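You operate a simulated robot arm through the tools that you are given. There is no shell and no other tool. Be economical: measure what you need, move in short steps, check, and stop when the job is done.

Carry out the task below with a simulated robot arm. There is one attempt and no reset: what you move stays moved.

JOB
Measure 250 ml from the drinks jar into the blue mug.
Fine: draw it into the clear jug and pour it all into the mug; mug on the cork mat; jar lever shut, jug stood back, no spill.
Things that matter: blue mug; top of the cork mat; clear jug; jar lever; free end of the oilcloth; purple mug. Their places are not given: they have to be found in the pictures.

The check looks at the end state, three seconds after you hand in, the way a careful person would. Anything else that was tipped, shoved, dropped, spilled or broken makes it a failure.

ROBOT AND FRAMES
A 7-joint arm with a two-finger parallel gripper, fixed in place. Base frame: the origin is at the foot of the arm, x ahead of it, y to its left, z up; the work surface is at about z = 762. Lengths are in mm, angles in rad, forces in N, time in s.
With the tool pointing down near the work surface it reaches from about 100 to 860 mm from the base axis. Its first joint turns from -2.007 to 2.007 rad. Payload 3.91 kg.
The TCP is the grasp point between the finger pads, 30 mm short of the fingertips. In the tool frame z runs along the fingers and y along their closing line. The gripper opens to 110 mm. The fingers are 20 mm wide and 10 mm thick; the gripper's body (48 by 112 mm) begins 55 mm behind the TCP.
Orientation is that of the tool frame in the base frame, as [roll, pitch, yaw] about the fixed x, y, z axes, in that order (R = Rz(yaw) Ry(pitch) Rx(roll)). With the fingers straight down and closing along the base's y, the tool's x points along the base's -x, its y along +y and its z along -z.

CONTROLS
- The arm moves only by the tool step_arm. Its argument "commands" is one flat list of numbers, 7 for each row, row after row: the finger opening in mm, from 0 to 110, then the shift along the base's x, y, z in mm, then the turn, a rotation vector about the base's x, y, z in rad. In form: [claw, dx, dy, dz, wx, wy, wz, claw, dx, dy, dz, wx, wy, wz, ...]. A call has 1 to 20 rows; each row shifts and turns the commanded pose from where the row before left it. Rows are played at 5 a second. More than 50 mm and 0.15 rad between two rows, or a gripper value outside its range, and nothing of the call is played. A pose out of reach is approached as far as the arm can. The call stops where the force on the tool passes 40 N (or 10 N more than at its start, if that is more) or the arm is blocked; 0.2 s more then pass. The fingers move at their own pace (about 153 mm/s each) and stop on an object; they squeeze with about 32 N. The grip force told is the motor's: it shows also when the fingers shut on nothing. Time passes only in rows, and 0.2 s behind the last, so rows that do not move let the fingers close. It gives the time, the measured TCP pose, the force on the tool (base axes), the opening and the grip force at its end, in the units of the frame above (readings bear some noise).
- Cameras (640 x 400 px; columns grow to the right, rows downward): "scene" is fixed at [221.5, -501.7, 1352.5]; the picture's right is [0.47, -0.88, 0.00], its down [-0.32, -0.17, -0.93] and it looks along [0.82, 0.44, -0.36] (base axes); focal length 214 px, centre (320, 200). "wrist" rides on the gripper at [-36, 0, -57] in the tool frame; the picture's right is [0.00, -1.00, 0.00], its down [0.97, 0.00, -0.24] and it looks along [0.24, 0.00, 0.97] (tool axes); focal length 218 px, centre (320, 200).
- camera(camera): a new picture of that camera. It takes no simulated time.
- move_column(by): slides the trunk up (or, below 0, down) by that many mm; the arm rides with it, the base frame stays. It gives what a move gives, with no picture.
- point_at(camera, pixels): for up to 12 pixels [column, row] of the newest picture of that camera ("zoom" is the newest enlarged one), the place [x, y, z] in the base frame of the surface seen there, good to about 3 mm. It takes no simulated time.
- enlarge(camera, box): a new picture of the part [left, top, right, bottom] of that camera's present view, enlarged. It takes no simulated time.
- job_done(): hands the job in; it is judged then, once.

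Work in short steps. Measure before you move; look again where a grasp or a placing could have gone wrong, and mend it. You have 80 turns and 46 pictures in all, those below and enlarged ones among them. Open the gripper and draw the arm clear of the work before you hand the job in, unless the task says otherwise; then end with one line.

The tools are called after "Call:" as a command line: name --argument value ..., lists and objects as JSON in quotes. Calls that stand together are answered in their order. step_arm: Moves the arm, as the interface text tells. Its arguments: {"type":"object","properties":{"commands":{"type":"array","items":{"type":"number"}}},"required":["commands"]} The other tools are called the same way: move_column (by) slides the trunk up or down; camera (camera) takes a picture; point_at (camera, pixels) gives the place of the surface under pixels of a picture; enlarge (camera, box) takes an enlarged picture of a part of a camera's view; job_done () hands the job in.

At the start:

```text
clock: 0.0
position: [637.6, -194.2, 1652.0]
tcp_rot: [3.141, 0.001, 3.141]
wrist_force: [-0.7, 0.0, 0.0]
grip_width: 109.8
finger_force: 0.0
trunk travel left (down, up): [-897.0, 93.0]
```

scene: 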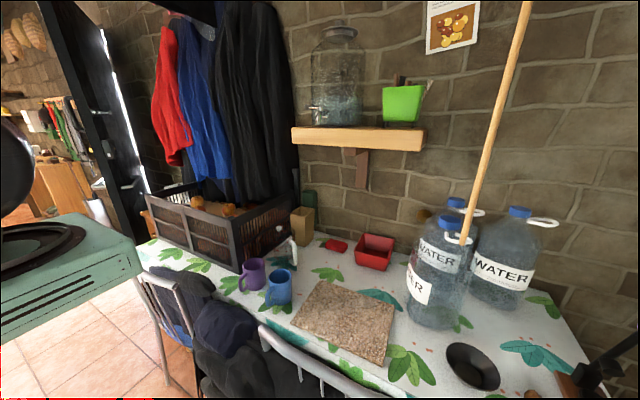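
wrist: 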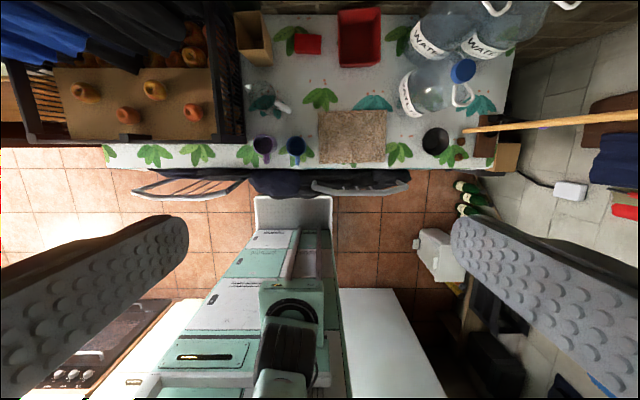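

The scene shows the jar on the shelf (335,80), the blue mug at (278,287), the purple mug at (252,273) and the cork mat at (345,320). The clear jug seems to be near (285,255), so I'll enlarge both areas.

Call:
enlarge --camera "scene" --box '[290, 10, 430, 150]'

Call:
enlarge --camera "scene" --box '[220, 200, 420, 370]'

Call:
enlarge --camera "wrist" --box '[230, 0, 530, 190]'

Call:
point_at --camera "wrist" --pixels '[[320, 112], [385, 112], [320, 162], [385, 162], [264, 143], [297, 145], [268, 100], [283, 107], [435, 140], [250, 90]]'

```text
2.86 times, centred on (360, 80) of scene
```

zoom: 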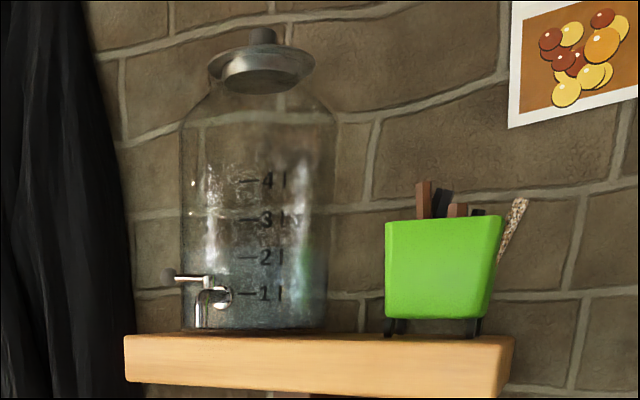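

```text
2.35 times, centred on (320, 285) of scene
```

zoom: 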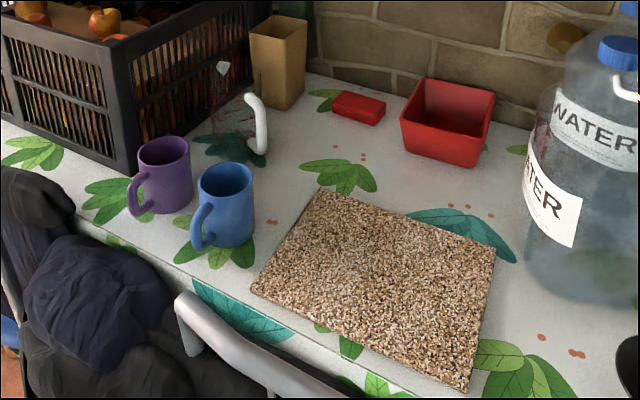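

```text
2.11 times, centred on (380, 95) of wrist
```

zoom: 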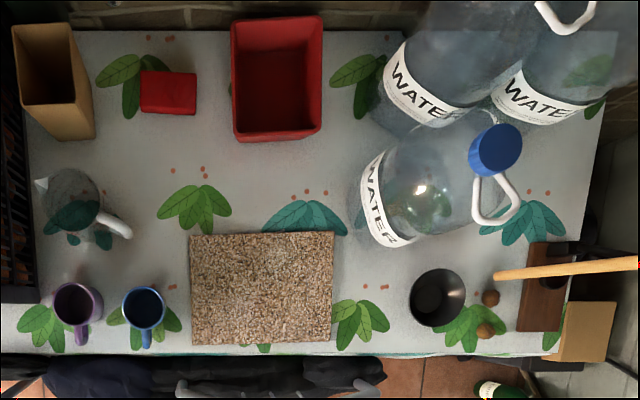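

```text
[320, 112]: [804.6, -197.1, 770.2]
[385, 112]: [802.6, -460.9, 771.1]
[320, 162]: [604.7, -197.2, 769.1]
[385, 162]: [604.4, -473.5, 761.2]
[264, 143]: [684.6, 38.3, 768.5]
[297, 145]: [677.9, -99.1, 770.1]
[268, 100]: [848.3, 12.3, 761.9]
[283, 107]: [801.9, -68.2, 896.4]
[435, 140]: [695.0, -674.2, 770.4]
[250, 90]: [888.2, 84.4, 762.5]
```

The jar tap shows at scene ≈(317,112), with the lever running from (307,106) to (321,108). I'll take a larger picture of it and measure the pieces.

Call:
enlarge --camera "scene" --box '[296, 95, 344, 125]'

Call:
point_at --camera "scene" --pixels '[[307, 106], [314, 107], [321, 108], [317, 121], [323, 114], [293, 129], [293, 143], [420, 130], [420, 148], [340, 80], [340, 30], [290, 134]]'

```text
13.33 times, centred on (320, 110) of scene
```

zoom: 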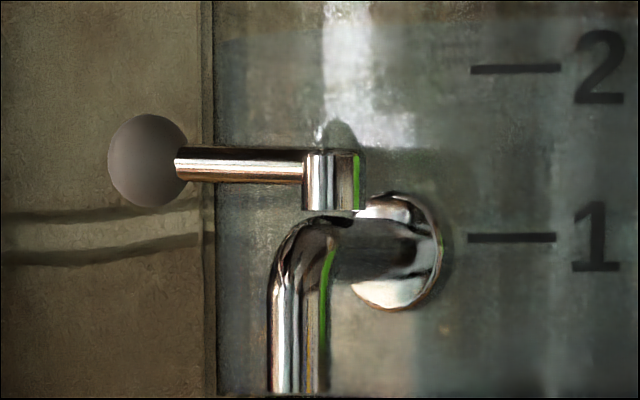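

```text
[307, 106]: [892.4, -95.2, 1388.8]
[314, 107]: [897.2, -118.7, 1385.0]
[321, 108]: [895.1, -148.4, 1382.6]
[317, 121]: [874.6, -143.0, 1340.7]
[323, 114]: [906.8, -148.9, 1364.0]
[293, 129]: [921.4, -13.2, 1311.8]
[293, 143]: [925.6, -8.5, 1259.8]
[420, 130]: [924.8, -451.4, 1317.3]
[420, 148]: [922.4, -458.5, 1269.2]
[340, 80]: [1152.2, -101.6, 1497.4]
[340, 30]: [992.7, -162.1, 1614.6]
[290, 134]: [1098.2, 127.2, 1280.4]
```

The tap spout overhangs the shelf front at about (874,-143), so the jug can stand on the table beneath it while I work the lever. The lever now points to +y, with its ball at (892,-95,1388). I'll lower the trunk for a closer look at the table.

Call:
move_column --by -450

Call:
camera --camera "wrist"

```text
refused: -450 is not a number from -400 to 400
```

```text
39 pictures are left
```

wrist: 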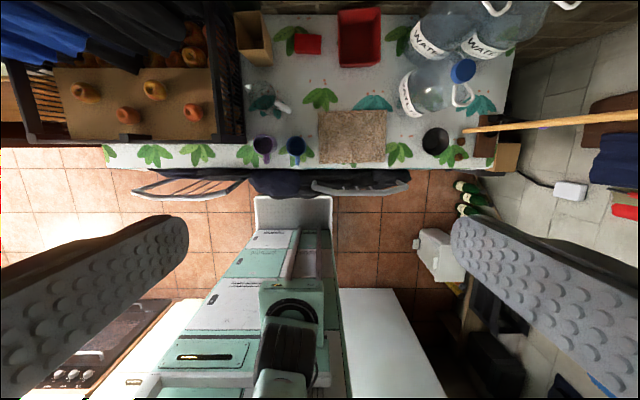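

The limit is 400 mm per call, so I'll lower by 400 and then look.

Call:
move_column --by -400

Call:
step_arm --commands '[110, 0, 40, 0, 0, 0, 0, 110, 0, 40, 0, 0, 0, 0, 110, 0, 40, 0, 0, 0, 0]'

Call:
camera --camera "wrist"

```text
clock: 3.8
position: [637.6, -196.1, 1251.8]
tcp_rot: [-3.141, 0.001, -3.141]
wrist_force: [-0.1, -0.1, 0.1]
grip_width: 109.9
finger_force: 0.0
trunk travel left (down, up): [-497.0, 493.0]
```

```text
clock: 4.6
position: [636.1, -75.9, 1251.4]
tcp_rot: [-3.141, 0.0, 3.137]
wrist_force: [-0.1, -0.1, 0.0]
grip_width: 110.2
finger_force: 0.1
trunk travel left (down, up): [-497.0, 493.0]
```

```text
38 pictures are left
```

wrist: 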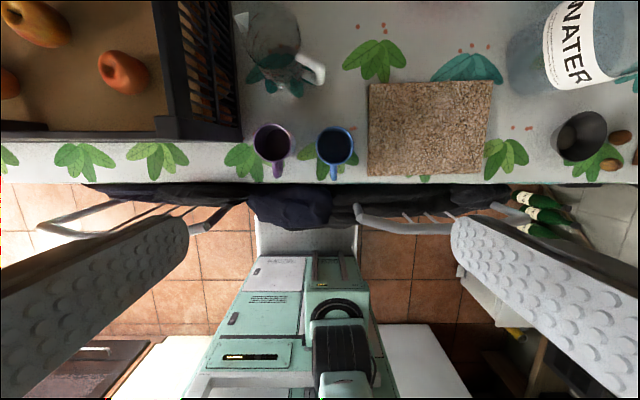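

This is a good view. I'll measure the mugs (rims and handles), mat corners, jug body, spout and handle, crate edge and table edge.

Call:
enlarge --camera "wrist" --box '[220, 0, 380, 100]'

Call:
point_at --camera "wrist" --pixels '[[317, 140], [355, 140], [336, 127], [335, 160], [336, 178], [254, 138], [292, 138], [275, 176], [370, 85], [492, 83], [368, 174], [483, 173]]'

Call:
point_at --camera "wrist" --pixels '[[238, 20], [300, 40], [312, 62], [322, 78], [305, 60], [272, 55], [272, 95], [240, 125], [235, 100], [300, 180], [250, 5], [290, 10]]'

```text
4.00 times, centred on (300, 50) of wrist
```

zoom: 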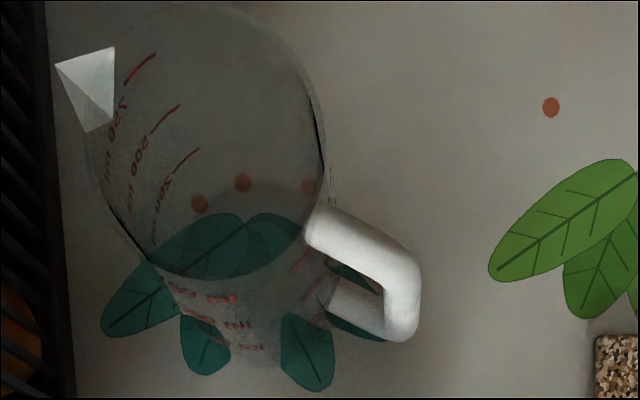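

```text
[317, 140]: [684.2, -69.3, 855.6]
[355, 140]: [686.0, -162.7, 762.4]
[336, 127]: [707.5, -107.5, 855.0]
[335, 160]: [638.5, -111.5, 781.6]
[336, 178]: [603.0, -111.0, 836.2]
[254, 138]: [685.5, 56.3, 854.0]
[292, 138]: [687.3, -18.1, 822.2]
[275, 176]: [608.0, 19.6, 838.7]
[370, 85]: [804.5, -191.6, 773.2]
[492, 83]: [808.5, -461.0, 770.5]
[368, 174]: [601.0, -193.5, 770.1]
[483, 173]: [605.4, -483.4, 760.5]
```

```text
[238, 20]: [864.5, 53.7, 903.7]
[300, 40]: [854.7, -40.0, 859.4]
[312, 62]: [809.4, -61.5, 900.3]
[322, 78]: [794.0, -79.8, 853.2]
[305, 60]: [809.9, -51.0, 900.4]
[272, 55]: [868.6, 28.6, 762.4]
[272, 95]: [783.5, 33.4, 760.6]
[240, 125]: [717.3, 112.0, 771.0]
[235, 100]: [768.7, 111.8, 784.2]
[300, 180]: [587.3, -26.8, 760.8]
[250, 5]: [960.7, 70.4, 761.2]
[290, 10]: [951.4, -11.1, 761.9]
```

The jug's rim centre is at about (847,4) with radius 47 and z≈903. Its spout points at ≈60° and its handle at ≈-120°. The blue mug is centred near (675,-108), r≈38, rim z≈855. I'll go above the mug and descend with the trunk.

Call:
step_arm --commands '[110, 39, -32, 0, 0, 0, 0, 110, 0, 0, 0, 0, 0, 0]'

Call:
move_column --by -280

Call:
camera --camera "wrist"

```text
refused: row 1 steps farther than a row can; nothing moved
```

```text
clock: 7.5
position: [636.7, -75.8, 971.4]
tcp_rot: [3.14, 0.0, 3.141]
wrist_force: [0.1, -0.9, -0.3]
grip_width: 109.9
finger_force: 0.2
trunk travel left (down, up): [-217.0, 773.0]
```

```text
36 pictures are left
```

wrist: 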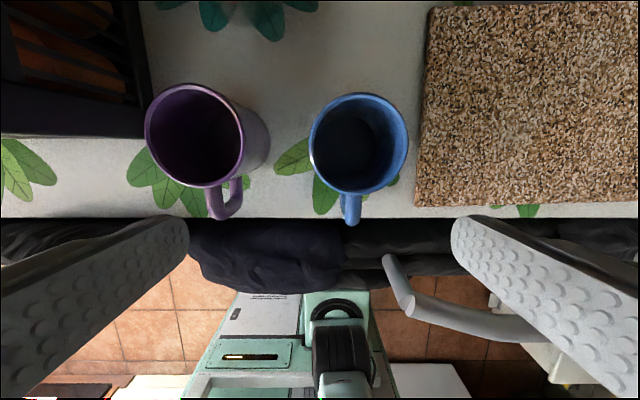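

The mug rim centre works out at (676,-105), r≈38, with its handle toward -x. I'll move over it and descend in steps to TCP z≈818.

Call:
step_arm --commands '[110, 20, -15, 0, 0, 0, 0, 110, 20, -14, 0, 0, 0, 0, 110, 0, 0, -40, 0, 0, 0, 110, 0, 0, -40, 0, 0, 0, 110, 0, 0, -40, 0, 0, 0, 110, 0, 0, -33, 0, 0, 0, 110, 0, 0, 0, 0, 0, 0]'

Call:
camera --camera "wrist"

```text
clock: 9.1
position: [654.6, -90.0, 818.5]
tcp_rot: [-3.141, -0.002, -3.141]
wrist_force: [0.0, -0.4, 0.4]
grip_width: 109.8
finger_force: 0.1
out of reach, approached as far as the arm can: row 2
trunk travel left (down, up): [-217.0, 773.0]
```

```text
35 pictures are left
```

wrist: 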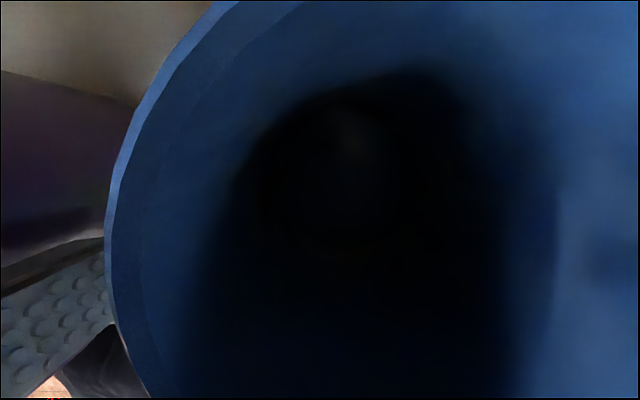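

Row 2 was out of reach at that height: the arm reaches further when it works lower relative to the trunk. Nothing was touched. I'll shift the rest of the way to (676,-105) down here, where the fingers straddle the mug.

Call:
step_arm --commands '[110, 0, -15, 0, 0, 0, 0, 110, 11, 0, 0, 0, 0, 0, 110, 10, 0, 0, 0, 0, 0, 110, 0, 0, 0, 0, 0, 0]'

```text
clock: 10.1
position: [677.1, -104.6, 817.7]
tcp_rot: [-3.141, 0.0, -3.141]
wrist_force: [1.0, -0.8, -0.8]
grip_width: 109.8
finger_force: 0.1
trunk travel left (down, up): [-217.0, 773.0]
```

The TCP is centred on the mug, so I'll close and lift a little.

Call:
step_arm --commands '[60, 0, 0, 0, 0, 0, 0, 60, 0, 0, 0, 0, 0, 0, 60, 0, 0, 0, 0, 0, 0, 60, 0, 0, 10, 0, 0, 0, 60, 0, 0, 15, 0, 0, 0, 60, 0, 0, 0, 0, 0, 0]'

```text
clock: 11.5
position: [676.4, -105.3, 841.5]
tcp_rot: [3.14, -0.001, 3.141]
wrist_force: [0.6, -0.4, -3.7]
grip_width: 76.7
finger_force: 32.1
trunk travel left (down, up): [-217.0, 773.0]
```

The mug is held (opening 76.7, about 3.7 N). To gain reach I'll raise the trunk by 200, then travel and lower with the arm toward the mat at (715,-300).

Call:
move_column --by 200

Call:
step_arm --commands '[60, 0, 0, -45, 0, 0, 0, 60, 0, 0, -45, 0, 0, 0, 60, 0, 0, -45, 0, 0, 0, 60, 0, -40, 0, 0, 0, 0, 60, 0, -40, 0, 0, 0, 0, 60, 0, -40, 0, 0, 0, 0, 60, 0, -40, 0, 0, 0, 0, 60, 0, -35, 0, 0, 0, 0, 60, 20, 0, 0, 0, 0, 0, 60, 19, 0, 0, 0, 0, 0, 60, 0, 0, 0, 0, 0, 0]'

Call:
camera --camera "scene"

```text
clock: 13.6
position: [676.6, -103.7, 1041.6]
tcp_rot: [-3.141, -0.001, 3.141]
wrist_force: [-0.3, 0.1, -2.3]
grip_width: 76.9
finger_force: 31.5
trunk travel left (down, up): [-417.0, 573.0]
```

```text
clock: 16.0
position: [714.5, -298.1, 907.3]
tcp_rot: [-3.141, 0.001, -3.14]
wrist_force: [0.3, -1.1, -3.5]
grip_width: 76.5
finger_force: 32.3
trunk travel left (down, up): [-417.0, 573.0]
```

```text
34 pictures are left
```

scene: 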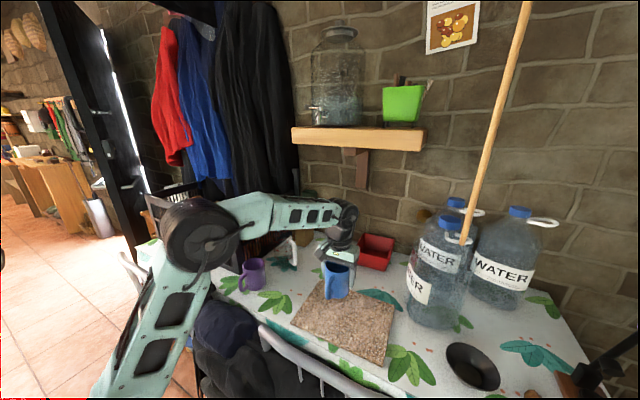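

The mug hangs above the mat. Its base sits 56 mm under the TCP and the mat top is at about 771, so I'll lower to 829 and then make fine steps.

Call:
step_arm --commands '[60, 0, 0, -40, 0, 0, 0, 60, 0, 0, -30, 0, 0, 0, 60, 0, 0, -6, 0, 0, 0, 60, 0, 0, -2, 0, 0, 0, 60, 0, 0, 0, 0, 0, 0]'

```text
clock: 17.2
position: [715.4, -299.0, 830.2]
tcp_rot: [3.141, 0.0, 3.141]
wrist_force: [-0.3, 0.0, -3.5]
grip_width: 76.9
finger_force: 32.3
trunk travel left (down, up): [-417.0, 573.0]
```

No contact yet, so I'll go down in 1–2 mm steps.

Call:
step_arm --commands '[60, 0, 0, -2, 0, 0, 0, 60, 0, 0, -1, 0, 0, 0, 60, 0, 0, 0, 0, 0, 0]'

```text
clock: 18.0
position: [715.0, -300.3, 827.4]
tcp_rot: [-3.141, 0.001, -3.14]
wrist_force: [0.3, 0.7, 2.2]
grip_width: 76.7
finger_force: 31.9
trunk travel left (down, up): [-417.0, 573.0]
```

Contact: the force has turned to +2.2. I'll release, rise clear and take a picture.

Call:
step_arm --commands '[110, 0, 0, 0, 0, 0, 0, 110, 0, 0, 0, 0, 0, 0, 110, 0, 0, 30, 0, 0, 0, 110, 0, 0, 45, 0, 0, 0, 110, 0, 0, 45, 0, 0, 0, 110, 0, 0, 40, 0, 0, 0, 110, 0, 0, 0, 0, 0, 0]'

Call:
camera --camera "wrist"

```text
clock: 19.6
position: [715.5, -300.7, 987.0]
tcp_rot: [3.141, 0.002, 3.141]
wrist_force: [0.5, -0.7, 0.0]
grip_width: 110.2
finger_force: 0.1
trunk travel left (down, up): [-417.0, 573.0]
```

```text
33 pictures are left
```

wrist: 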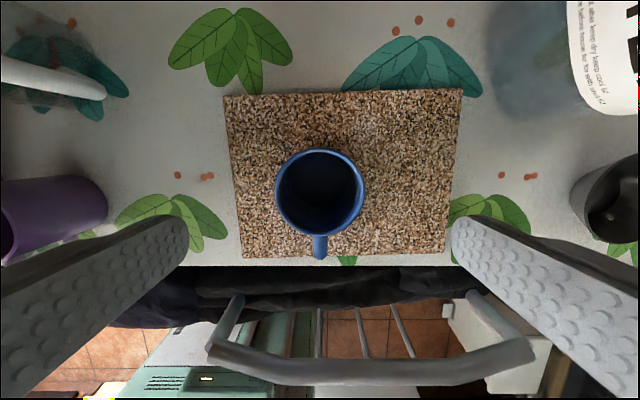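

The mug stands well on the mat at (715,-300). For the jug I'll raise the trunk for reach, then travel above it to look straight down.

Call:
move_column --by 200

Call:
step_arm --commands '[110, 0, 40, -20, 0, 0, 0, 110, 0, 40, -20, 0, 0, 0, 110, 0, 40, -20, 0, 0, 0, 110, 0, 40, -20, 0, 0, 0, 110, 0, 40, -20, 0, 0, 0, 110, 0, 40, 0, 0, 0, 0, 110, 0, 40, 0, 0, 0, 0, 110, 0, 22, 0, 0, 0, 0, 110, 30, 0, 0, 0, 0, 0, 110, 30, 0, 0, 0, 0, 0, 110, 0, 0, 0, 0, 0, 0]'

Call:
camera --camera "wrist"

```text
clock: 21.8
position: [714.7, -300.7, 1186.4]
tcp_rot: [-3.14, 0.0, 3.141]
wrist_force: [-0.2, 1.1, 0.2]
grip_width: 110.3
finger_force: 0.1
trunk travel left (down, up): [-617.0, 373.0]
```

```text
clock: 24.2
position: [774.1, 2.2, 1086.6]
tcp_rot: [3.141, -0.001, -3.141]
wrist_force: [0.9, -0.6, 0.1]
grip_width: 109.9
finger_force: 0.0
trunk travel left (down, up): [-617.0, 373.0]
```

```text
32 pictures are left
```

wrist: 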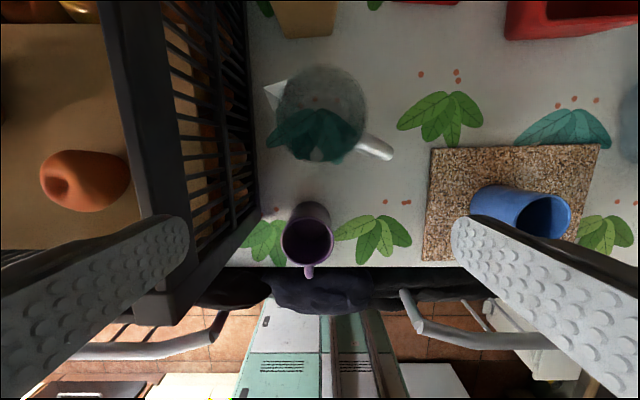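

The jug rim is centred at (843,1), r≈46.6, spout toward 62–67°. I'd like the tool x axis to line up with the spout (yaw -2.05 rad), so I'll test that turn up here, clear of everything.

Call:
step_arm --commands '[110, 0, 0, 0, 0, 0, -0.15, 110, 0, 0, 0, 0, 0, -0.15, 110, 0, 0, 0, 0, 0, -0.15, 110, 0, 0, 0, 0, 0, -0.15, 110, 0, 0, 0, 0, 0, -0.15, 110, 0, 0, 0, 0, 0, -0.15, 110, 0, 0, 0, 0, 0, -0.15, 110, 0, 0, 0, 0, 0, -0.15, 110, 0, 0, 0, 0, 0, -0.15, 110, 0, 0, 0, 0, 0, -0.15, 110, 0, 0, 0, 0, 0, -0.15, 110, 0, 0, 0, 0, 0, -0.15, 110, 0, 0, 0, 0, 0, -0.15, 110, 0, 0, 0, 0, 0, -0.1, 110, 0, 0, 0, 0, 0, 0]'

```text
clock: 27.4
position: [775.0, 2.6, 1087.4]
tcp_rot: [3.142, -0.002, 1.091]
wrist_force: [0.4, -0.3, 0.4]
grip_width: 110.1
finger_force: 0.0
trunk travel left (down, up): [-617.0, 373.0]
```

The yaw is reachable (tool x at 62.5°). Next I'll move over the jug at a safe height.

Call:
step_arm --commands '[110, 0, 0, -40, 0, 0, 0, 110, 0, 0, -40, 0, 0, 0, 110, 20, 0, -25, 0, 0, 0, 110, 25, 0, 0, 0, 0, 0, 110, 23, -1, 0, 0, 0, 0, 110, 0, 0, 0, 0, 0, 0]'

Call:
camera --camera "wrist"

```text
clock: 28.8
position: [844.3, -1.1, 982.4]
tcp_rot: [-3.142, 0.001, 1.092]
wrist_force: [1.3, 0.3, 0.1]
grip_width: 110.0
finger_force: 0.1
trunk travel left (down, up): [-617.0, 373.0]
```

```text
31 pictures are left
```

wrist: 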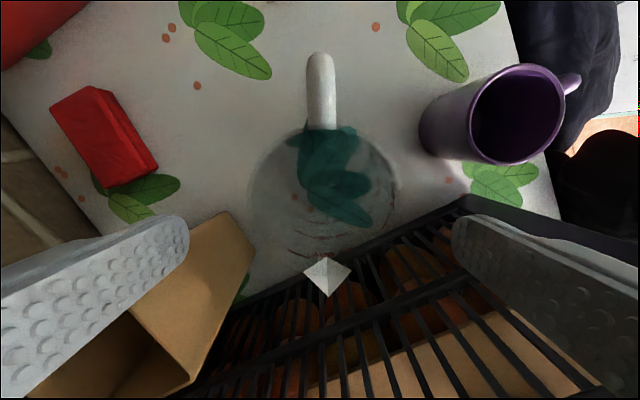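

The alignment is good: handle at col 321, spout at col 328, rim centre about (325,198). Before descending I'll check that the cardboard box and red block stay clear of the fingers.

Call:
point_at --camera "wrist" --pixels '[[228, 212], [250, 245], [130, 320], [155, 170], [320, 60], [328, 290], [460, 205], [400, 190], [252, 190]]'

```text
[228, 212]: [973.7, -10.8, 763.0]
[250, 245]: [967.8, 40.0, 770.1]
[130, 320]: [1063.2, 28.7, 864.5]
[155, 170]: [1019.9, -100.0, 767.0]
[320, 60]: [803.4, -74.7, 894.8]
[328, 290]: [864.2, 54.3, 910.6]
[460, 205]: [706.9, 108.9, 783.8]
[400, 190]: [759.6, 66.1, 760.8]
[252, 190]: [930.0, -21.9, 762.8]
```

Everything is clear. I'll descend to TCP z≈868 with a small centring shift, then close and check.

Call:
step_arm --commands '[110, -3, 1.5, -40, 0, 0, 0, 110, 0, 0, -40, 0, 0, 0, 110, 0, 0, -34, 0, 0, 0, 110, 0, 0, 0, 0, 0, 0]'

```text
clock: 29.8
position: [837.7, 0.3, 868.0]
tcp_rot: [-3.142, -0.001, 1.092]
wrist_force: [0.8, 0.3, 0.1]
grip_width: 110.1
finger_force: 0.1
trunk travel left (down, up): [-617.0, 373.0]
```

Call:
step_arm --commands '[110, 3, 0, 0, 0, 0, 0, 80, 0, 0, 0, 0, 0, 0, 80, 0, 0, 0, 0, 0, 0, 80, 0, 0, 0, 0, 0, 0]'

Call:
camera --camera "wrist"

```text
clock: 30.8
position: [842.3, 0.4, 868.5]
tcp_rot: [3.141, 0.001, 1.093]
wrist_force: [0.2, 0.1, -0.5]
grip_width: 94.4
finger_force: 31.8
trunk travel left (down, up): [-617.0, 373.0]
```

```text
30 pictures are left
```

wrist: 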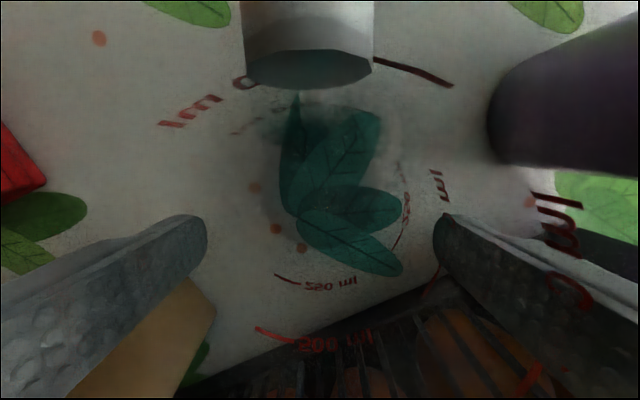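

Gripped at 94.4 mm. I'll lift 60 mm with the trunk and read the force.

Call:
move_column --by 60

Call:
enlarge --camera "scene" --box '[230, 190, 390, 290]'

```text
clock: 31.8
position: [841.0, 2.1, 929.0]
tcp_rot: [-3.14, 0.0, 1.093]
wrist_force: [0.5, -0.2, -1.0]
grip_width: 94.6
finger_force: 32.1
trunk travel left (down, up): [-677.0, 313.0]
```

```text
4.00 times, centred on (310, 240) of scene
```

zoom: 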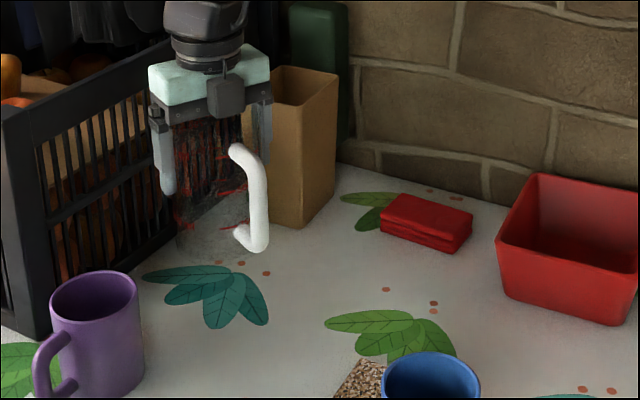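

The jug is lifted clean and is light (about 1 N). I'll move it to (820,-143) while turning it by +2.05 rad so its spout faces the robot, keeping it above the block.

Call:
step_arm --commands '[80, -8, -25, 0, 0, 0, 0, 80, -8, -35, 0, 0, 0, 0, 80, -5, -40, 0, 0, 0, 0, 80, 0, -43, 0, 0, 0, 0.1, 80, 0, 0, 0, 0, 0, 0.15, 80, 0, 0, 0, 0, 0, 0.15, 80, 0, 0, 0, 0, 0, 0.15, 80, 0, 0, 0, 0, 0, 0.15, 80, 0, 0, 0, 0, 0, 0.15, 80, 0, 0, 0, 0, 0, 0.15, 80, 0, 0, 0, 0, 0, 0.15, 80, 0, 0, 0, 0, 0, 0.15, 80, 0, 0, 0, 0, 0, 0.15, 80, 0, 0, 0, 0, 0, 0.15, 80, 0, 0, 0, 0, 0, 0.15, 80, 0, 0, 0, 0, 0, 0.15, 80, 0, 0, 0, 0, 0, 0.15, 80, 0, 0, 0, 0, 0, 0]'

Call:
enlarge --camera "scene" --box '[304, 102, 336, 122]'

Call:
point_at --camera "zoom" --pixels '[[265, 380], [280, 390], [300, 390], [280, 350], [300, 350], [265, 300], [350, 100], [60, 90], [30, 60], [90, 110], [300, 50], [400, 240]]'

```text
clock: 35.6
position: [819.0, -142.5, 928.4]
tcp_rot: [-3.14, -0.001, -3.14]
wrist_force: [-0.4, 0.4, -1.8]
grip_width: 94.4
finger_force: 32.3
trunk travel left (down, up): [-677.0, 313.0]
```

```text
16.00 times, centred on (320, 112) of scene
```

zoom: 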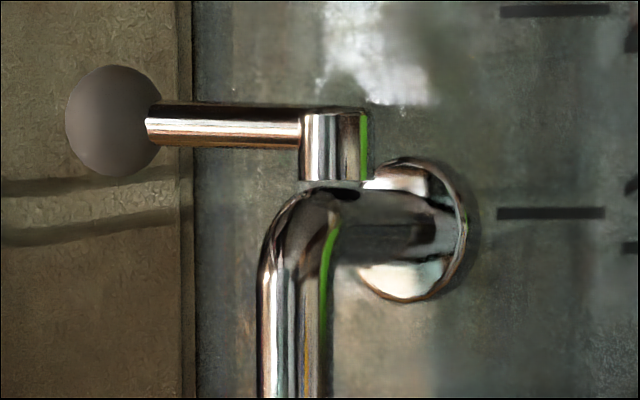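

```text
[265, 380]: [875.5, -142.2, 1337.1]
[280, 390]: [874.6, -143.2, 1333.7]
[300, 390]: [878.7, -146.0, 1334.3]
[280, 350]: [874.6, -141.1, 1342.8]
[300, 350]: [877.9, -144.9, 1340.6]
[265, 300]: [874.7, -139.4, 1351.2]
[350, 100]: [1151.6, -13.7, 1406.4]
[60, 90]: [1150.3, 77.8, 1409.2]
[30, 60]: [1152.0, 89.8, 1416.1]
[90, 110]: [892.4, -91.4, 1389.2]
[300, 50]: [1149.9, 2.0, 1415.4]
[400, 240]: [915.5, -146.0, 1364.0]
```

The stream should fall at about (881,-140). I'll carry the jug out toward x≈877 and see what the reach allows.

Call:
step_arm --commands '[80, 15, 0, 0, 0, 0, 0, 80, 15, 0, 0, 0, 0, 0, 80, 14, 2, 0, 0, 0, 0, 80, 14, 0, 0, 0, 0, 0, 80, 0, 0, 0, 0, 0, 0]'

Call:
camera --camera "scene"

```text
clock: 36.8
position: [876.8, -139.9, 928.2]
tcp_rot: [-3.14, 0.0, 3.141]
wrist_force: [0.2, -0.2, -0.7]
grip_width: 94.4
finger_force: 32.3
trunk travel left (down, up): [-677.0, 313.0]
```

```text
27 pictures are left
```

scene: 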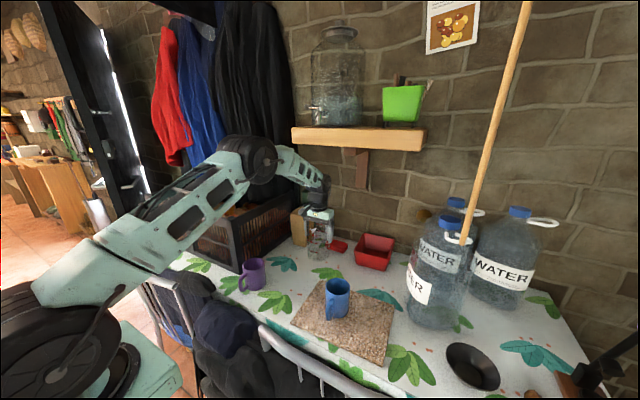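

The jug is under the tap at (877,-140). I'll lower it 57 mm and then make fine steps.

Call:
step_arm --commands '[80, 2, 0, -30, 0, 0, 0, 80, 0, 0, -24, 0, 0, 0, 80, 0, 0, -3, 0, 0, 0, 80, 0, 0, -1, 0, 0, 0, 80, 0, 0, 0, 0, 0, 0]'

```text
clock: 38.0
position: [880.1, -139.7, 871.2]
tcp_rot: [3.141, -0.001, -3.141]
wrist_force: [-0.2, -0.1, -1.2]
grip_width: 94.1
finger_force: 32.2
trunk travel left (down, up): [-677.0, 313.0]
```

Call:
step_arm --commands '[80, 0, 0, -1.5, 0, 0, 0, 80, 0, 0, -1, 0, 0, 0, 80, 0, 0, -0.5, 0, 0, 0, 80, 0, 0, 0, 0, 0, 0]'

```text
clock: 39.0
position: [880.2, -140.7, 869.0]
tcp_rot: [-3.141, 0.001, 3.141]
wrist_force: [0.1, -0.2, 5.8]
grip_width: 94.2
finger_force: 31.6
trunk travel left (down, up): [-677.0, 313.0]
```

The jug touches the table (5.8 N). I'll release, rise straight up and draw back toward the robot.

Call:
step_arm --commands '[110, 0, 0, 0, 0, 0, 0, 110, 0, 0, 0, 0, 0, 0, 110, 0, 0, 20, 0, 0, 0, 110, 0, 0, 40, 0, 0, 0, 110, 0, 0, 40, 0, 0, 0, 110, -45, 0, 0, 0, 0, 0, 110, -45, 0, 0, 0, 0, 0, 110, -45, 0, 0, 0, 0, 0, 110, -45, 0, 0, 0, 0, 0, 110, 0, 0, 0, 0, 0, 0]'

Call:
camera --camera "wrist"

```text
clock: 41.2
position: [697.1, -140.0, 967.5]
tcp_rot: [3.141, 0.0, 3.141]
wrist_force: [-0.1, 0.6, 0.1]
grip_width: 110.0
finger_force: 0.0
trunk travel left (down, up): [-677.0, 313.0]
```

```text
26 pictures are left
```

wrist: 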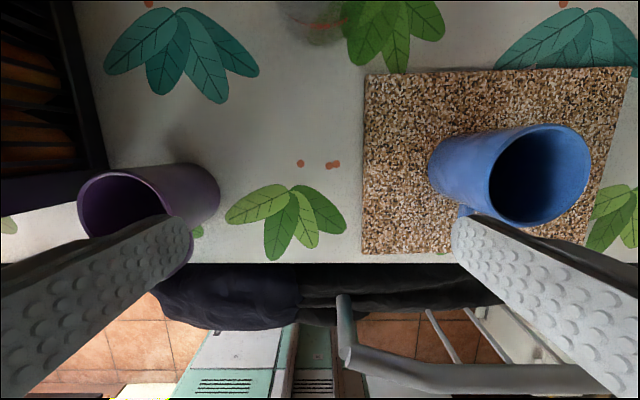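

The jug is out of the view, and the scene showed it standing. For the lever I need a horizontal tool pointing +x with the fingers closing vertically on the ball, centred at ≈(901,-87,1387). I'll raise the trunk, then pitch the tool up.

Call:
move_column --by 300

Call:
step_arm --commands '[60, 0, 0, 0, 0, -0.143, 0, 60, 0, 0, 0, 0, -0.143, 0, 60, 0, 0, 0, 0, -0.143, 0, 60, 0, 0, 0, 0, -0.143, 0, 60, 0, 0, 0, 0, -0.143, 0, 60, 0, 0, 0, 0, -0.143, 0, 60, 0, 0, 0, 0, -0.143, 0, 60, 0, 0, 0, 0, -0.143, 0, 60, 0, 0, 0, 0, -0.143, 0, 60, 0, 0, 0, 0, -0.143, 0, 60, 0, 0, 0, 0, -0.141, 0, 60, 0, 0, 0, 0, 0, 0]'

```text
clock: 44.2
position: [698.9, -139.8, 1267.1]
tcp_rot: [-3.141, 0.0, 3.141]
wrist_force: [-0.2, 0.1, 0.6]
grip_width: 109.9
finger_force: 0.1
trunk travel left (down, up): [-977.0, 13.0]
```

```text
clock: 46.8
position: [698.4, -139.5, 1267.0]
tcp_rot: [-0.272, 1.57, -0.274]
wrist_force: [-0.1, 0.0, -0.6]
grip_width: 59.8
finger_force: 0.1
trunk travel left (down, up): [-977.0, 13.0]
```

The pitch worked. Now I'll roll +90° about base x so the fingers close vertically, rise to z≈1387, and shift to y≈-87.

Call:
step_arm --commands '[60, 0, 0, 20, 0.143, 0, 0, 60, 0, 0, 20, 0.143, 0, 0, 60, 0, 0, 20, 0.143, 0, 0, 60, 0, 0, 20, 0.143, 0, 0, 60, 0, 0, 20, 0.143, 0, 0, 60, 0, 0, 20, 0.143, 0, 0, 60, 0, 10, 0, 0.143, 0, 0, 60, 0, 10, 0, 0.143, 0, 0, 60, 0, 10, 0, 0.143, 0, 0, 60, 0, 10, 0, 0.143, 0, 0, 60, 0, 12, 0, 0.141, 0, 0, 60, 0, 0, 0, 0, 0, 0]'

Call:
camera --camera "wrist"

```text
clock: 49.4
position: [704.5, -86.6, 1387.7]
tcp_rot: [1.57, -0.001, 1.571]
wrist_force: [-0.5, 0.2, 0.5]
grip_width: 59.7
finger_force: 0.1
out of reach, approached as far as the arm can: row 5
trunk travel left (down, up): [-977.0, 13.0]
```

```text
25 pictures are left
```

wrist: 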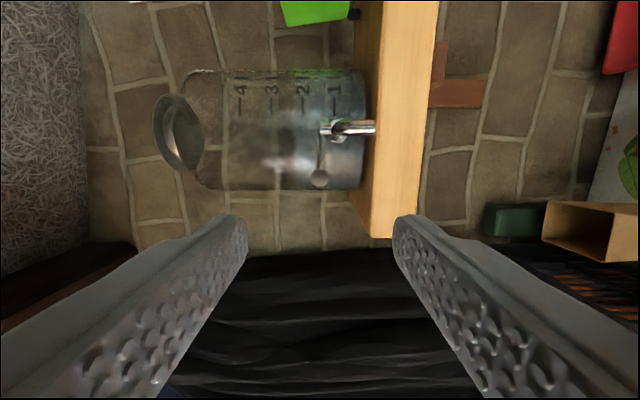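

The view confirms the ball centre at (901,-86.5,1389), on the approach line at pixel (319,178). I'll advance to TCP x≈887 with a 45 mm opening.

Call:
step_arm --commands '[45, 40, 0, 1.5, 0, 0, 0, 45, 40, 0, 0, 0, 0, 0, 45, 40, 0, 0, 0, 0, 0, 45, 30, 0, 0, 0, 0, 0, 45, 20, 0, 0, 0, 0, 0, 45, 11, 0, 0, 0, 0, 0, 45, 0, 0, 0, 0, 0, 0]'

Call:
camera --camera "wrist"

Call:
enlarge --camera "scene" --box '[272, 85, 352, 135]'

```text
clock: 51.0
position: [884.2, -86.7, 1388.1]
tcp_rot: [1.571, -0.001, 1.572]
wrist_force: [-0.1, 0.1, -0.8]
grip_width: 45.0
finger_force: 0.0
trunk travel left (down, up): [-977.0, 13.0]
```

```text
24 pictures are left
```

wrist: 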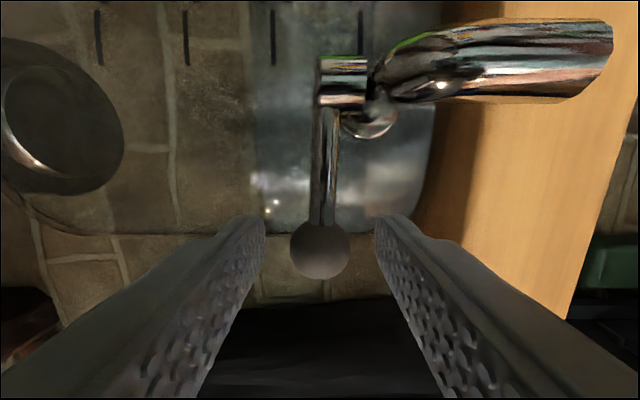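

```text
8.00 times, centred on (312, 110) of scene
```

zoom: 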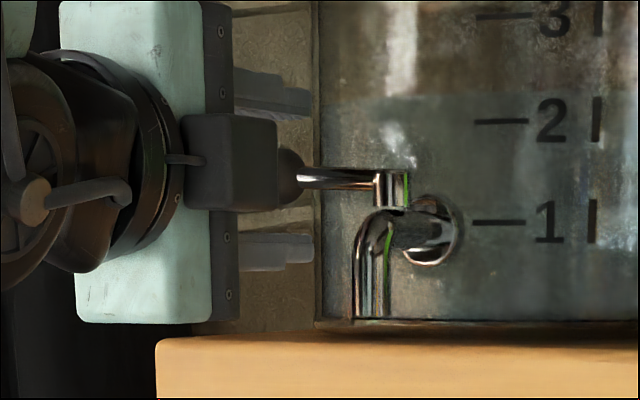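

The ball is centred between the fingertips. I'll close on it, then swing it 20° toward the robot about the pivot at (901,-143).

Call:
step_arm --commands '[12, 0, 0, 0, 0, 0, 0, 12, 0, 0, 0, 0, 0, 0, 12, 0, 0, 0, 0, 0, 0]'

Call:
step_arm --commands '[12, -4.9, -0.2, 0, 0, 0, 0, 12, -4.8, -0.7, 0, 0, 0, 0, 12, -4.8, -1, 0, 0, 0, 0, 12, -4.7, -1.5, 0, 0, 0, 0]'

Call:
camera --camera "wrist"

```text
clock: 51.8
position: [884.5, -87.0, 1386.9]
tcp_rot: [1.573, 0.0, 1.569]
wrist_force: [0.5, 0.9, -0.7]
grip_width: 20.7
finger_force: 45.7
trunk travel left (down, up): [-977.0, 13.0]
```

```text
clock: 52.8
position: [867.5, -89.1, 1387.0]
tcp_rot: [1.572, 0.002, 1.572]
wrist_force: [20.2, 7.2, -0.5]
grip_width: 20.9
finger_force: 45.5
trunk travel left (down, up): [-977.0, 13.0]
```

```text
22 pictures are left
```

wrist: 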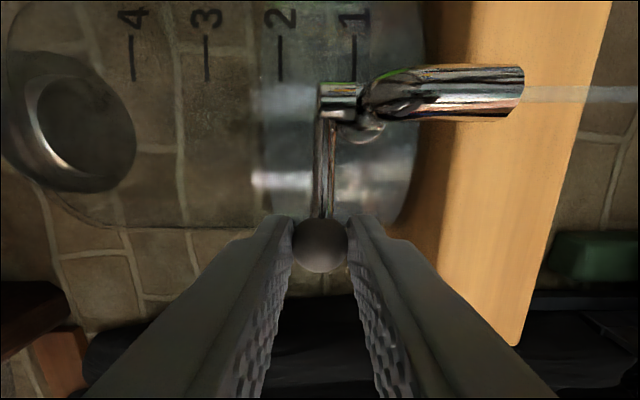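

Water is flowing, with a thin stream visible right of the spout. I'll check where it lands and the jug level; pictures take no simulated time.

Call:
enlarge --camera "scene" --box '[285, 200, 365, 250]'

```text
8.00 times, centred on (325, 225) of scene
```

zoom: 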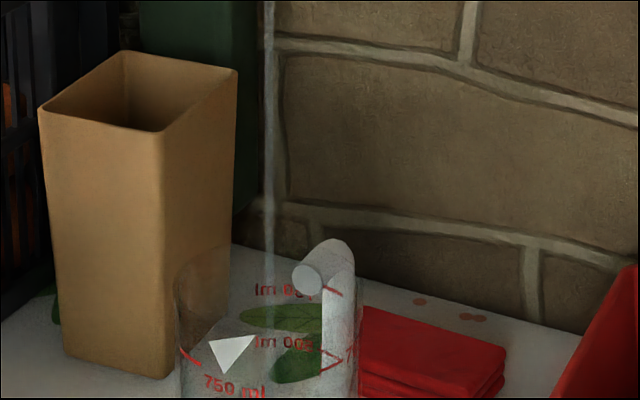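

The stream falls inside the jug mouth. I'll hold 1 s more at this angle, then look lower on the jug.

Call:
step_arm --commands '[12, 0, 0, 0, 0, 0, 0, 12, 0, 0, 0, 0, 0, 0, 12, 0, 0, 0, 0, 0, 0, 12, 0, 0, 0, 0, 0, 0, 12, 0, 0, 0, 0, 0, 0]'

Call:
enlarge --camera "scene" --box '[293, 230, 341, 260]'

```text
clock: 54.0
position: [867.6, -91.0, 1386.8]
tcp_rot: [1.573, 0.001, 1.572]
wrist_force: [16.9, 13.3, 1.0]
grip_width: 20.8
finger_force: 45.0
trunk travel left (down, up): [-977.0, 13.0]
```

```text
13.33 times, centred on (317, 245) of scene
```

zoom: 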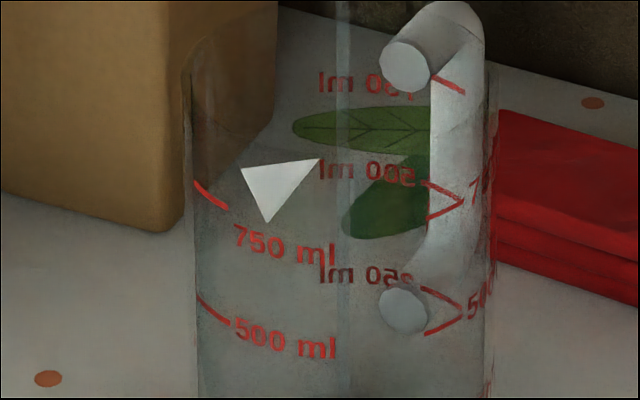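

The view is still too high for the level, so I'll look further down.

Call:
enlarge --camera "scene" --box '[293, 243, 341, 273]'

```text
13.33 times, centred on (317, 258) of scene
```

zoom: 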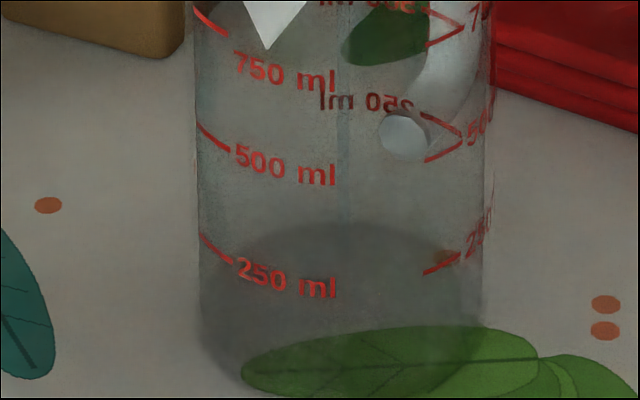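

Call:
point_at --camera "zoom" --pixels '[[205, 240], [300, 275], [205, 130], [445, 265], [300, 225], [240, 380], [330, 222], [345, 300], [330, 390], [210, 330], [180, 300]]'

Call:
enlarge --camera "scene" --box '[293, 252, 341, 282]'

```text
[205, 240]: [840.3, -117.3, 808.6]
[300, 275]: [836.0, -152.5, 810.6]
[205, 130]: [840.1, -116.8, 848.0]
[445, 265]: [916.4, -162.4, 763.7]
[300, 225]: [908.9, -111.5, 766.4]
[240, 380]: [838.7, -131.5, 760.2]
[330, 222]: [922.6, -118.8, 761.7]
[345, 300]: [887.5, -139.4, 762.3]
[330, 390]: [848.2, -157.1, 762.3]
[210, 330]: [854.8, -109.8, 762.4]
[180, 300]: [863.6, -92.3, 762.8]
```

```text
13.33 times, centred on (317, 267) of scene
```

zoom: 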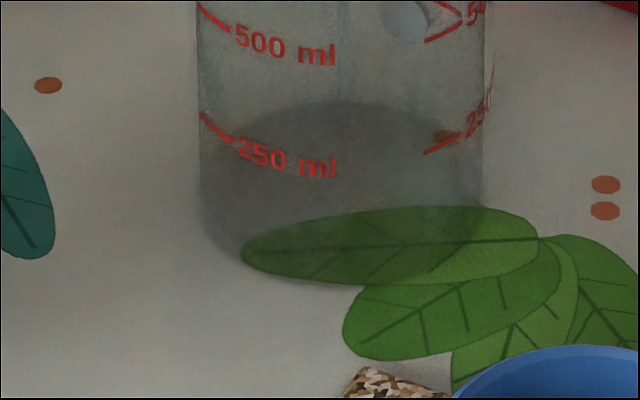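

The dark ellipse (rows 103–285) matches the jug base, so there is very little water in yet. The 250 mark is at z≈808, so at 250 ml the surface's near edge should be near row 160 here. I'll hold 3 s more and compare.

Call:
step_arm --commands '[12, 0, 0, 0, 0, 0, 0, 12, 0, 0, 0, 0, 0, 0, 12, 0, 0, 0, 0, 0, 0, 12, 0, 0, 0, 0, 0, 0, 12, 0, 0, 0, 0, 0, 0, 12, 0, 0, 0, 0, 0, 0, 12, 0, 0, 0, 0, 0, 0, 12, 0, 0, 0, 0, 0, 0, 12, 0, 0, 0, 0, 0, 0, 12, 0, 0, 0, 0, 0, 0, 12, 0, 0, 0, 0, 0, 0, 12, 0, 0, 0, 0, 0, 0, 12, 0, 0, 0, 0, 0, 0, 12, 0, 0, 0, 0, 0, 0]'

Call:
enlarge --camera "scene" --box '[285, 240, 349, 280]'

```text
clock: 57.0
position: [865.6, -89.9, 1387.1]
tcp_rot: [1.573, 0.0, 1.573]
wrist_force: [8.8, 15.7, -3.1]
grip_width: 20.9
finger_force: 44.9
trunk travel left (down, up): [-977.0, 13.0]
```

```text
10.00 times, centred on (317, 260) of scene
```

zoom: 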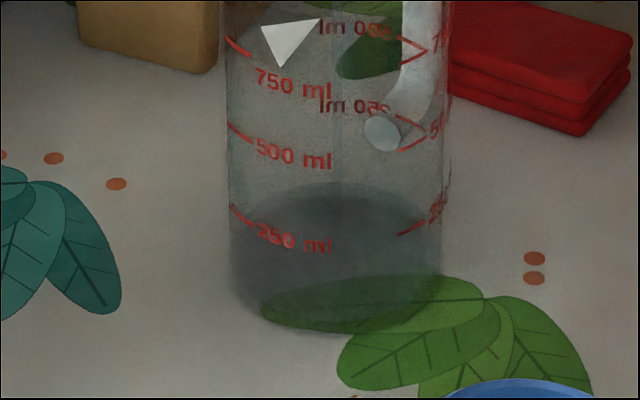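

The far edge of the surface has risen from about row 259.7 to 258.2, roughly 10 mm or 55 ml, which gives ≈15 ml/s. I need about 13 s more, so I'll hold ~8 s and look again.

Call:
step_arm --commands '[12, 0, 0, 0, 0, 0, 0, 12, 0, 0, 0, 0, 0, 0, 12, 0, 0, 0, 0, 0, 0, 12, 0, 0, 0, 0, 0, 0, 12, 0, 0, 0, 0, 0, 0, 12, 0, 0, 0, 0, 0, 0, 12, 0, 0, 0, 0, 0, 0, 12, 0, 0, 0, 0, 0, 0, 12, 0, 0, 0, 0, 0, 0, 12, 0, 0, 0, 0, 0, 0, 12, 0, 0, 0, 0, 0, 0, 12, 0, 0, 0, 0, 0, 0, 12, 0, 0, 0, 0, 0, 0, 12, 0, 0, 0, 0, 0, 0, 12, 0, 0, 0, 0, 0, 0, 12, 0, 0, 0, 0, 0, 0, 12, 0, 0, 0, 0, 0, 0, 12, 0, 0, 0, 0, 0, 0, 12, 0, 0, 0, 0, 0, 0, 12, 0, 0, 0, 0, 0, 0]'

Call:
enlarge --camera "scene" --box '[285, 240, 349, 280]'

```text
clock: 61.2
position: [866.1, -90.2, 1387.3]
tcp_rot: [1.572, 0.002, 1.569]
wrist_force: [-0.7, 13.7, -9.7]
grip_width: 20.8
finger_force: 44.9
trunk travel left (down, up): [-977.0, 13.0]
```

```text
10.00 times, centred on (317, 260) of scene
```

zoom: 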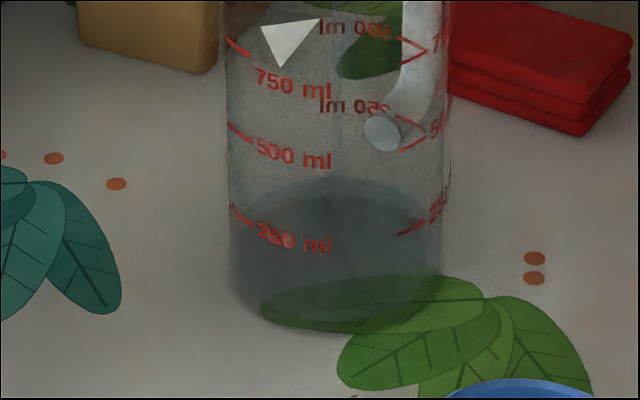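

The surface rose only slightly, so the flow is just a few ml/s. I'll open further to about 40° and check.

Call:
step_arm --commands '[12, -4.5, -2, 0, 0, 0, 0, 12, -4.3, -2.3, 0, 0, 0, 0, 12, -4.1, -2.6, 0, 0, 0, 0, 12, -4, -2.8, 0, 0, 0, 0, 12, 0, 0, 0, 0, 0, 0, 12, 0, 0, 0, 0, 0, 0, 12, 0, 0, 0, 0, 0, 0, 12, 0, 0, 0, 0, 0, 0]'

Call:
enlarge --camera "scene" --box '[285, 240, 349, 280]'

```text
clock: 63.0
position: [850.7, -98.4, 1387.3]
tcp_rot: [1.573, 0.002, 1.574]
wrist_force: [12.3, 18.0, -7.8]
grip_width: 21.0
finger_force: 44.5
trunk travel left (down, up): [-977.0, 13.0]
```

```text
10.00 times, centred on (317, 260) of scene
```

zoom: 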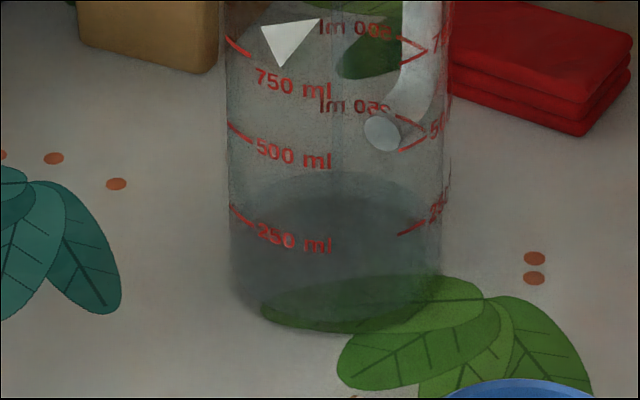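

The surface now rises faster, with the far edge at row 170 against a 250 ml target near row 113. I'll hold 4 s.

Call:
step_arm --commands '[12, 0, 0, 0, 0, 0, 0, 12, 0, 0, 0, 0, 0, 0, 12, 0, 0, 0, 0, 0, 0, 12, 0, 0, 0, 0, 0, 0, 12, 0, 0, 0, 0, 0, 0, 12, 0, 0, 0, 0, 0, 0, 12, 0, 0, 0, 0, 0, 0, 12, 0, 0, 0, 0, 0, 0, 12, 0, 0, 0, 0, 0, 0, 12, 0, 0, 0, 0, 0, 0, 12, 0, 0, 0, 0, 0, 0, 12, 0, 0, 0, 0, 0, 0, 12, 0, 0, 0, 0, 0, 0, 12, 0, 0, 0, 0, 0, 0, 12, 0, 0, 0, 0, 0, 0, 12, 0, 0, 0, 0, 0, 0, 12, 0, 0, 0, 0, 0, 0, 12, 0, 0, 0, 0, 0, 0, 12, 0, 0, 0, 0, 0, 0]'

Call:
enlarge --camera "scene" --box '[285, 240, 349, 280]'

```text
clock: 67.0
position: [849.9, -98.7, 1387.3]
tcp_rot: [1.571, 0.001, 1.571]
wrist_force: [3.4, 18.6, -9.6]
grip_width: 21.0
finger_force: 44.7
trunk travel left (down, up): [-977.0, 13.0]
```

```text
10.00 times, centred on (317, 260) of scene
```

zoom: 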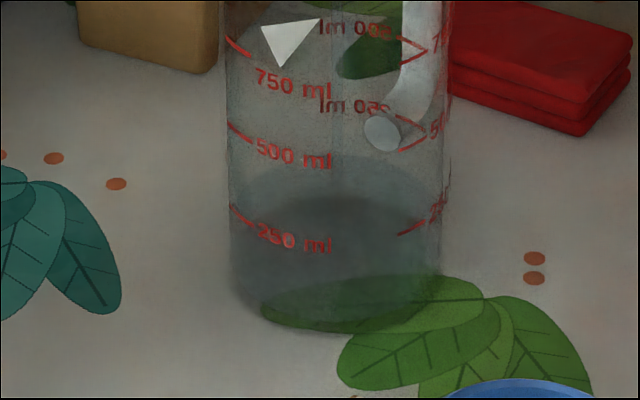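

The far edge is at row ~155, rising ≈3.8 rows/s. The mirrored "250 ml" on the far wall is at row ≈105, which is the target. I'll wait 8 s more.

Call:
step_arm --commands '[12, 0, 0, 0, 0, 0, 0, 12, 0, 0, 0, 0, 0, 0, 12, 0, 0, 0, 0, 0, 0, 12, 0, 0, 0, 0, 0, 0, 12, 0, 0, 0, 0, 0, 0, 12, 0, 0, 0, 0, 0, 0, 12, 0, 0, 0, 0, 0, 0, 12, 0, 0, 0, 0, 0, 0, 12, 0, 0, 0, 0, 0, 0, 12, 0, 0, 0, 0, 0, 0, 12, 0, 0, 0, 0, 0, 0, 12, 0, 0, 0, 0, 0, 0, 12, 0, 0, 0, 0, 0, 0, 12, 0, 0, 0, 0, 0, 0, 12, 0, 0, 0, 0, 0, 0, 12, 0, 0, 0, 0, 0, 0, 12, 0, 0, 0, 0, 0, 0, 12, 0, 0, 0, 0, 0, 0, 12, 0, 0, 0, 0, 0, 0]'

Call:
step_arm --commands '[12, 0, 0, 0, 0, 0, 0, 12, 0, 0, 0, 0, 0, 0, 12, 0, 0, 0, 0, 0, 0, 12, 0, 0, 0, 0, 0, 0, 12, 0, 0, 0, 0, 0, 0, 12, 0, 0, 0, 0, 0, 0, 12, 0, 0, 0, 0, 0, 0, 12, 0, 0, 0, 0, 0, 0, 12, 0, 0, 0, 0, 0, 0, 12, 0, 0, 0, 0, 0, 0, 12, 0, 0, 0, 0, 0, 0, 12, 0, 0, 0, 0, 0, 0, 12, 0, 0, 0, 0, 0, 0]'

Call:
enlarge --camera "scene" --box '[297, 240, 345, 270]'

```text
clock: 71.0
position: [849.0, -99.7, 1387.4]
tcp_rot: [1.571, 0.002, 1.57]
wrist_force: [-2.9, 13.4, -14.8]
grip_width: 20.9
finger_force: 44.8
trunk travel left (down, up): [-977.0, 13.0]
```

```text
clock: 73.8
position: [848.0, -99.7, 1386.5]
tcp_rot: [1.572, 0.0, 1.572]
wrist_force: [-3.7, 12.5, -15.5]
grip_width: 21.1
finger_force: 44.1
trunk travel left (down, up): [-977.0, 13.0]
```

```text
13.33 times, centred on (321, 255) of scene
```

zoom: 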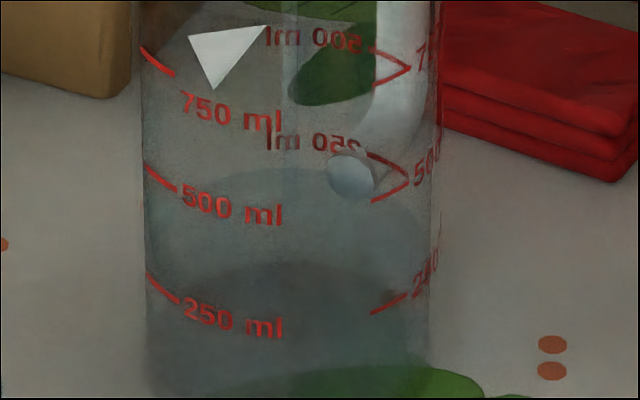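

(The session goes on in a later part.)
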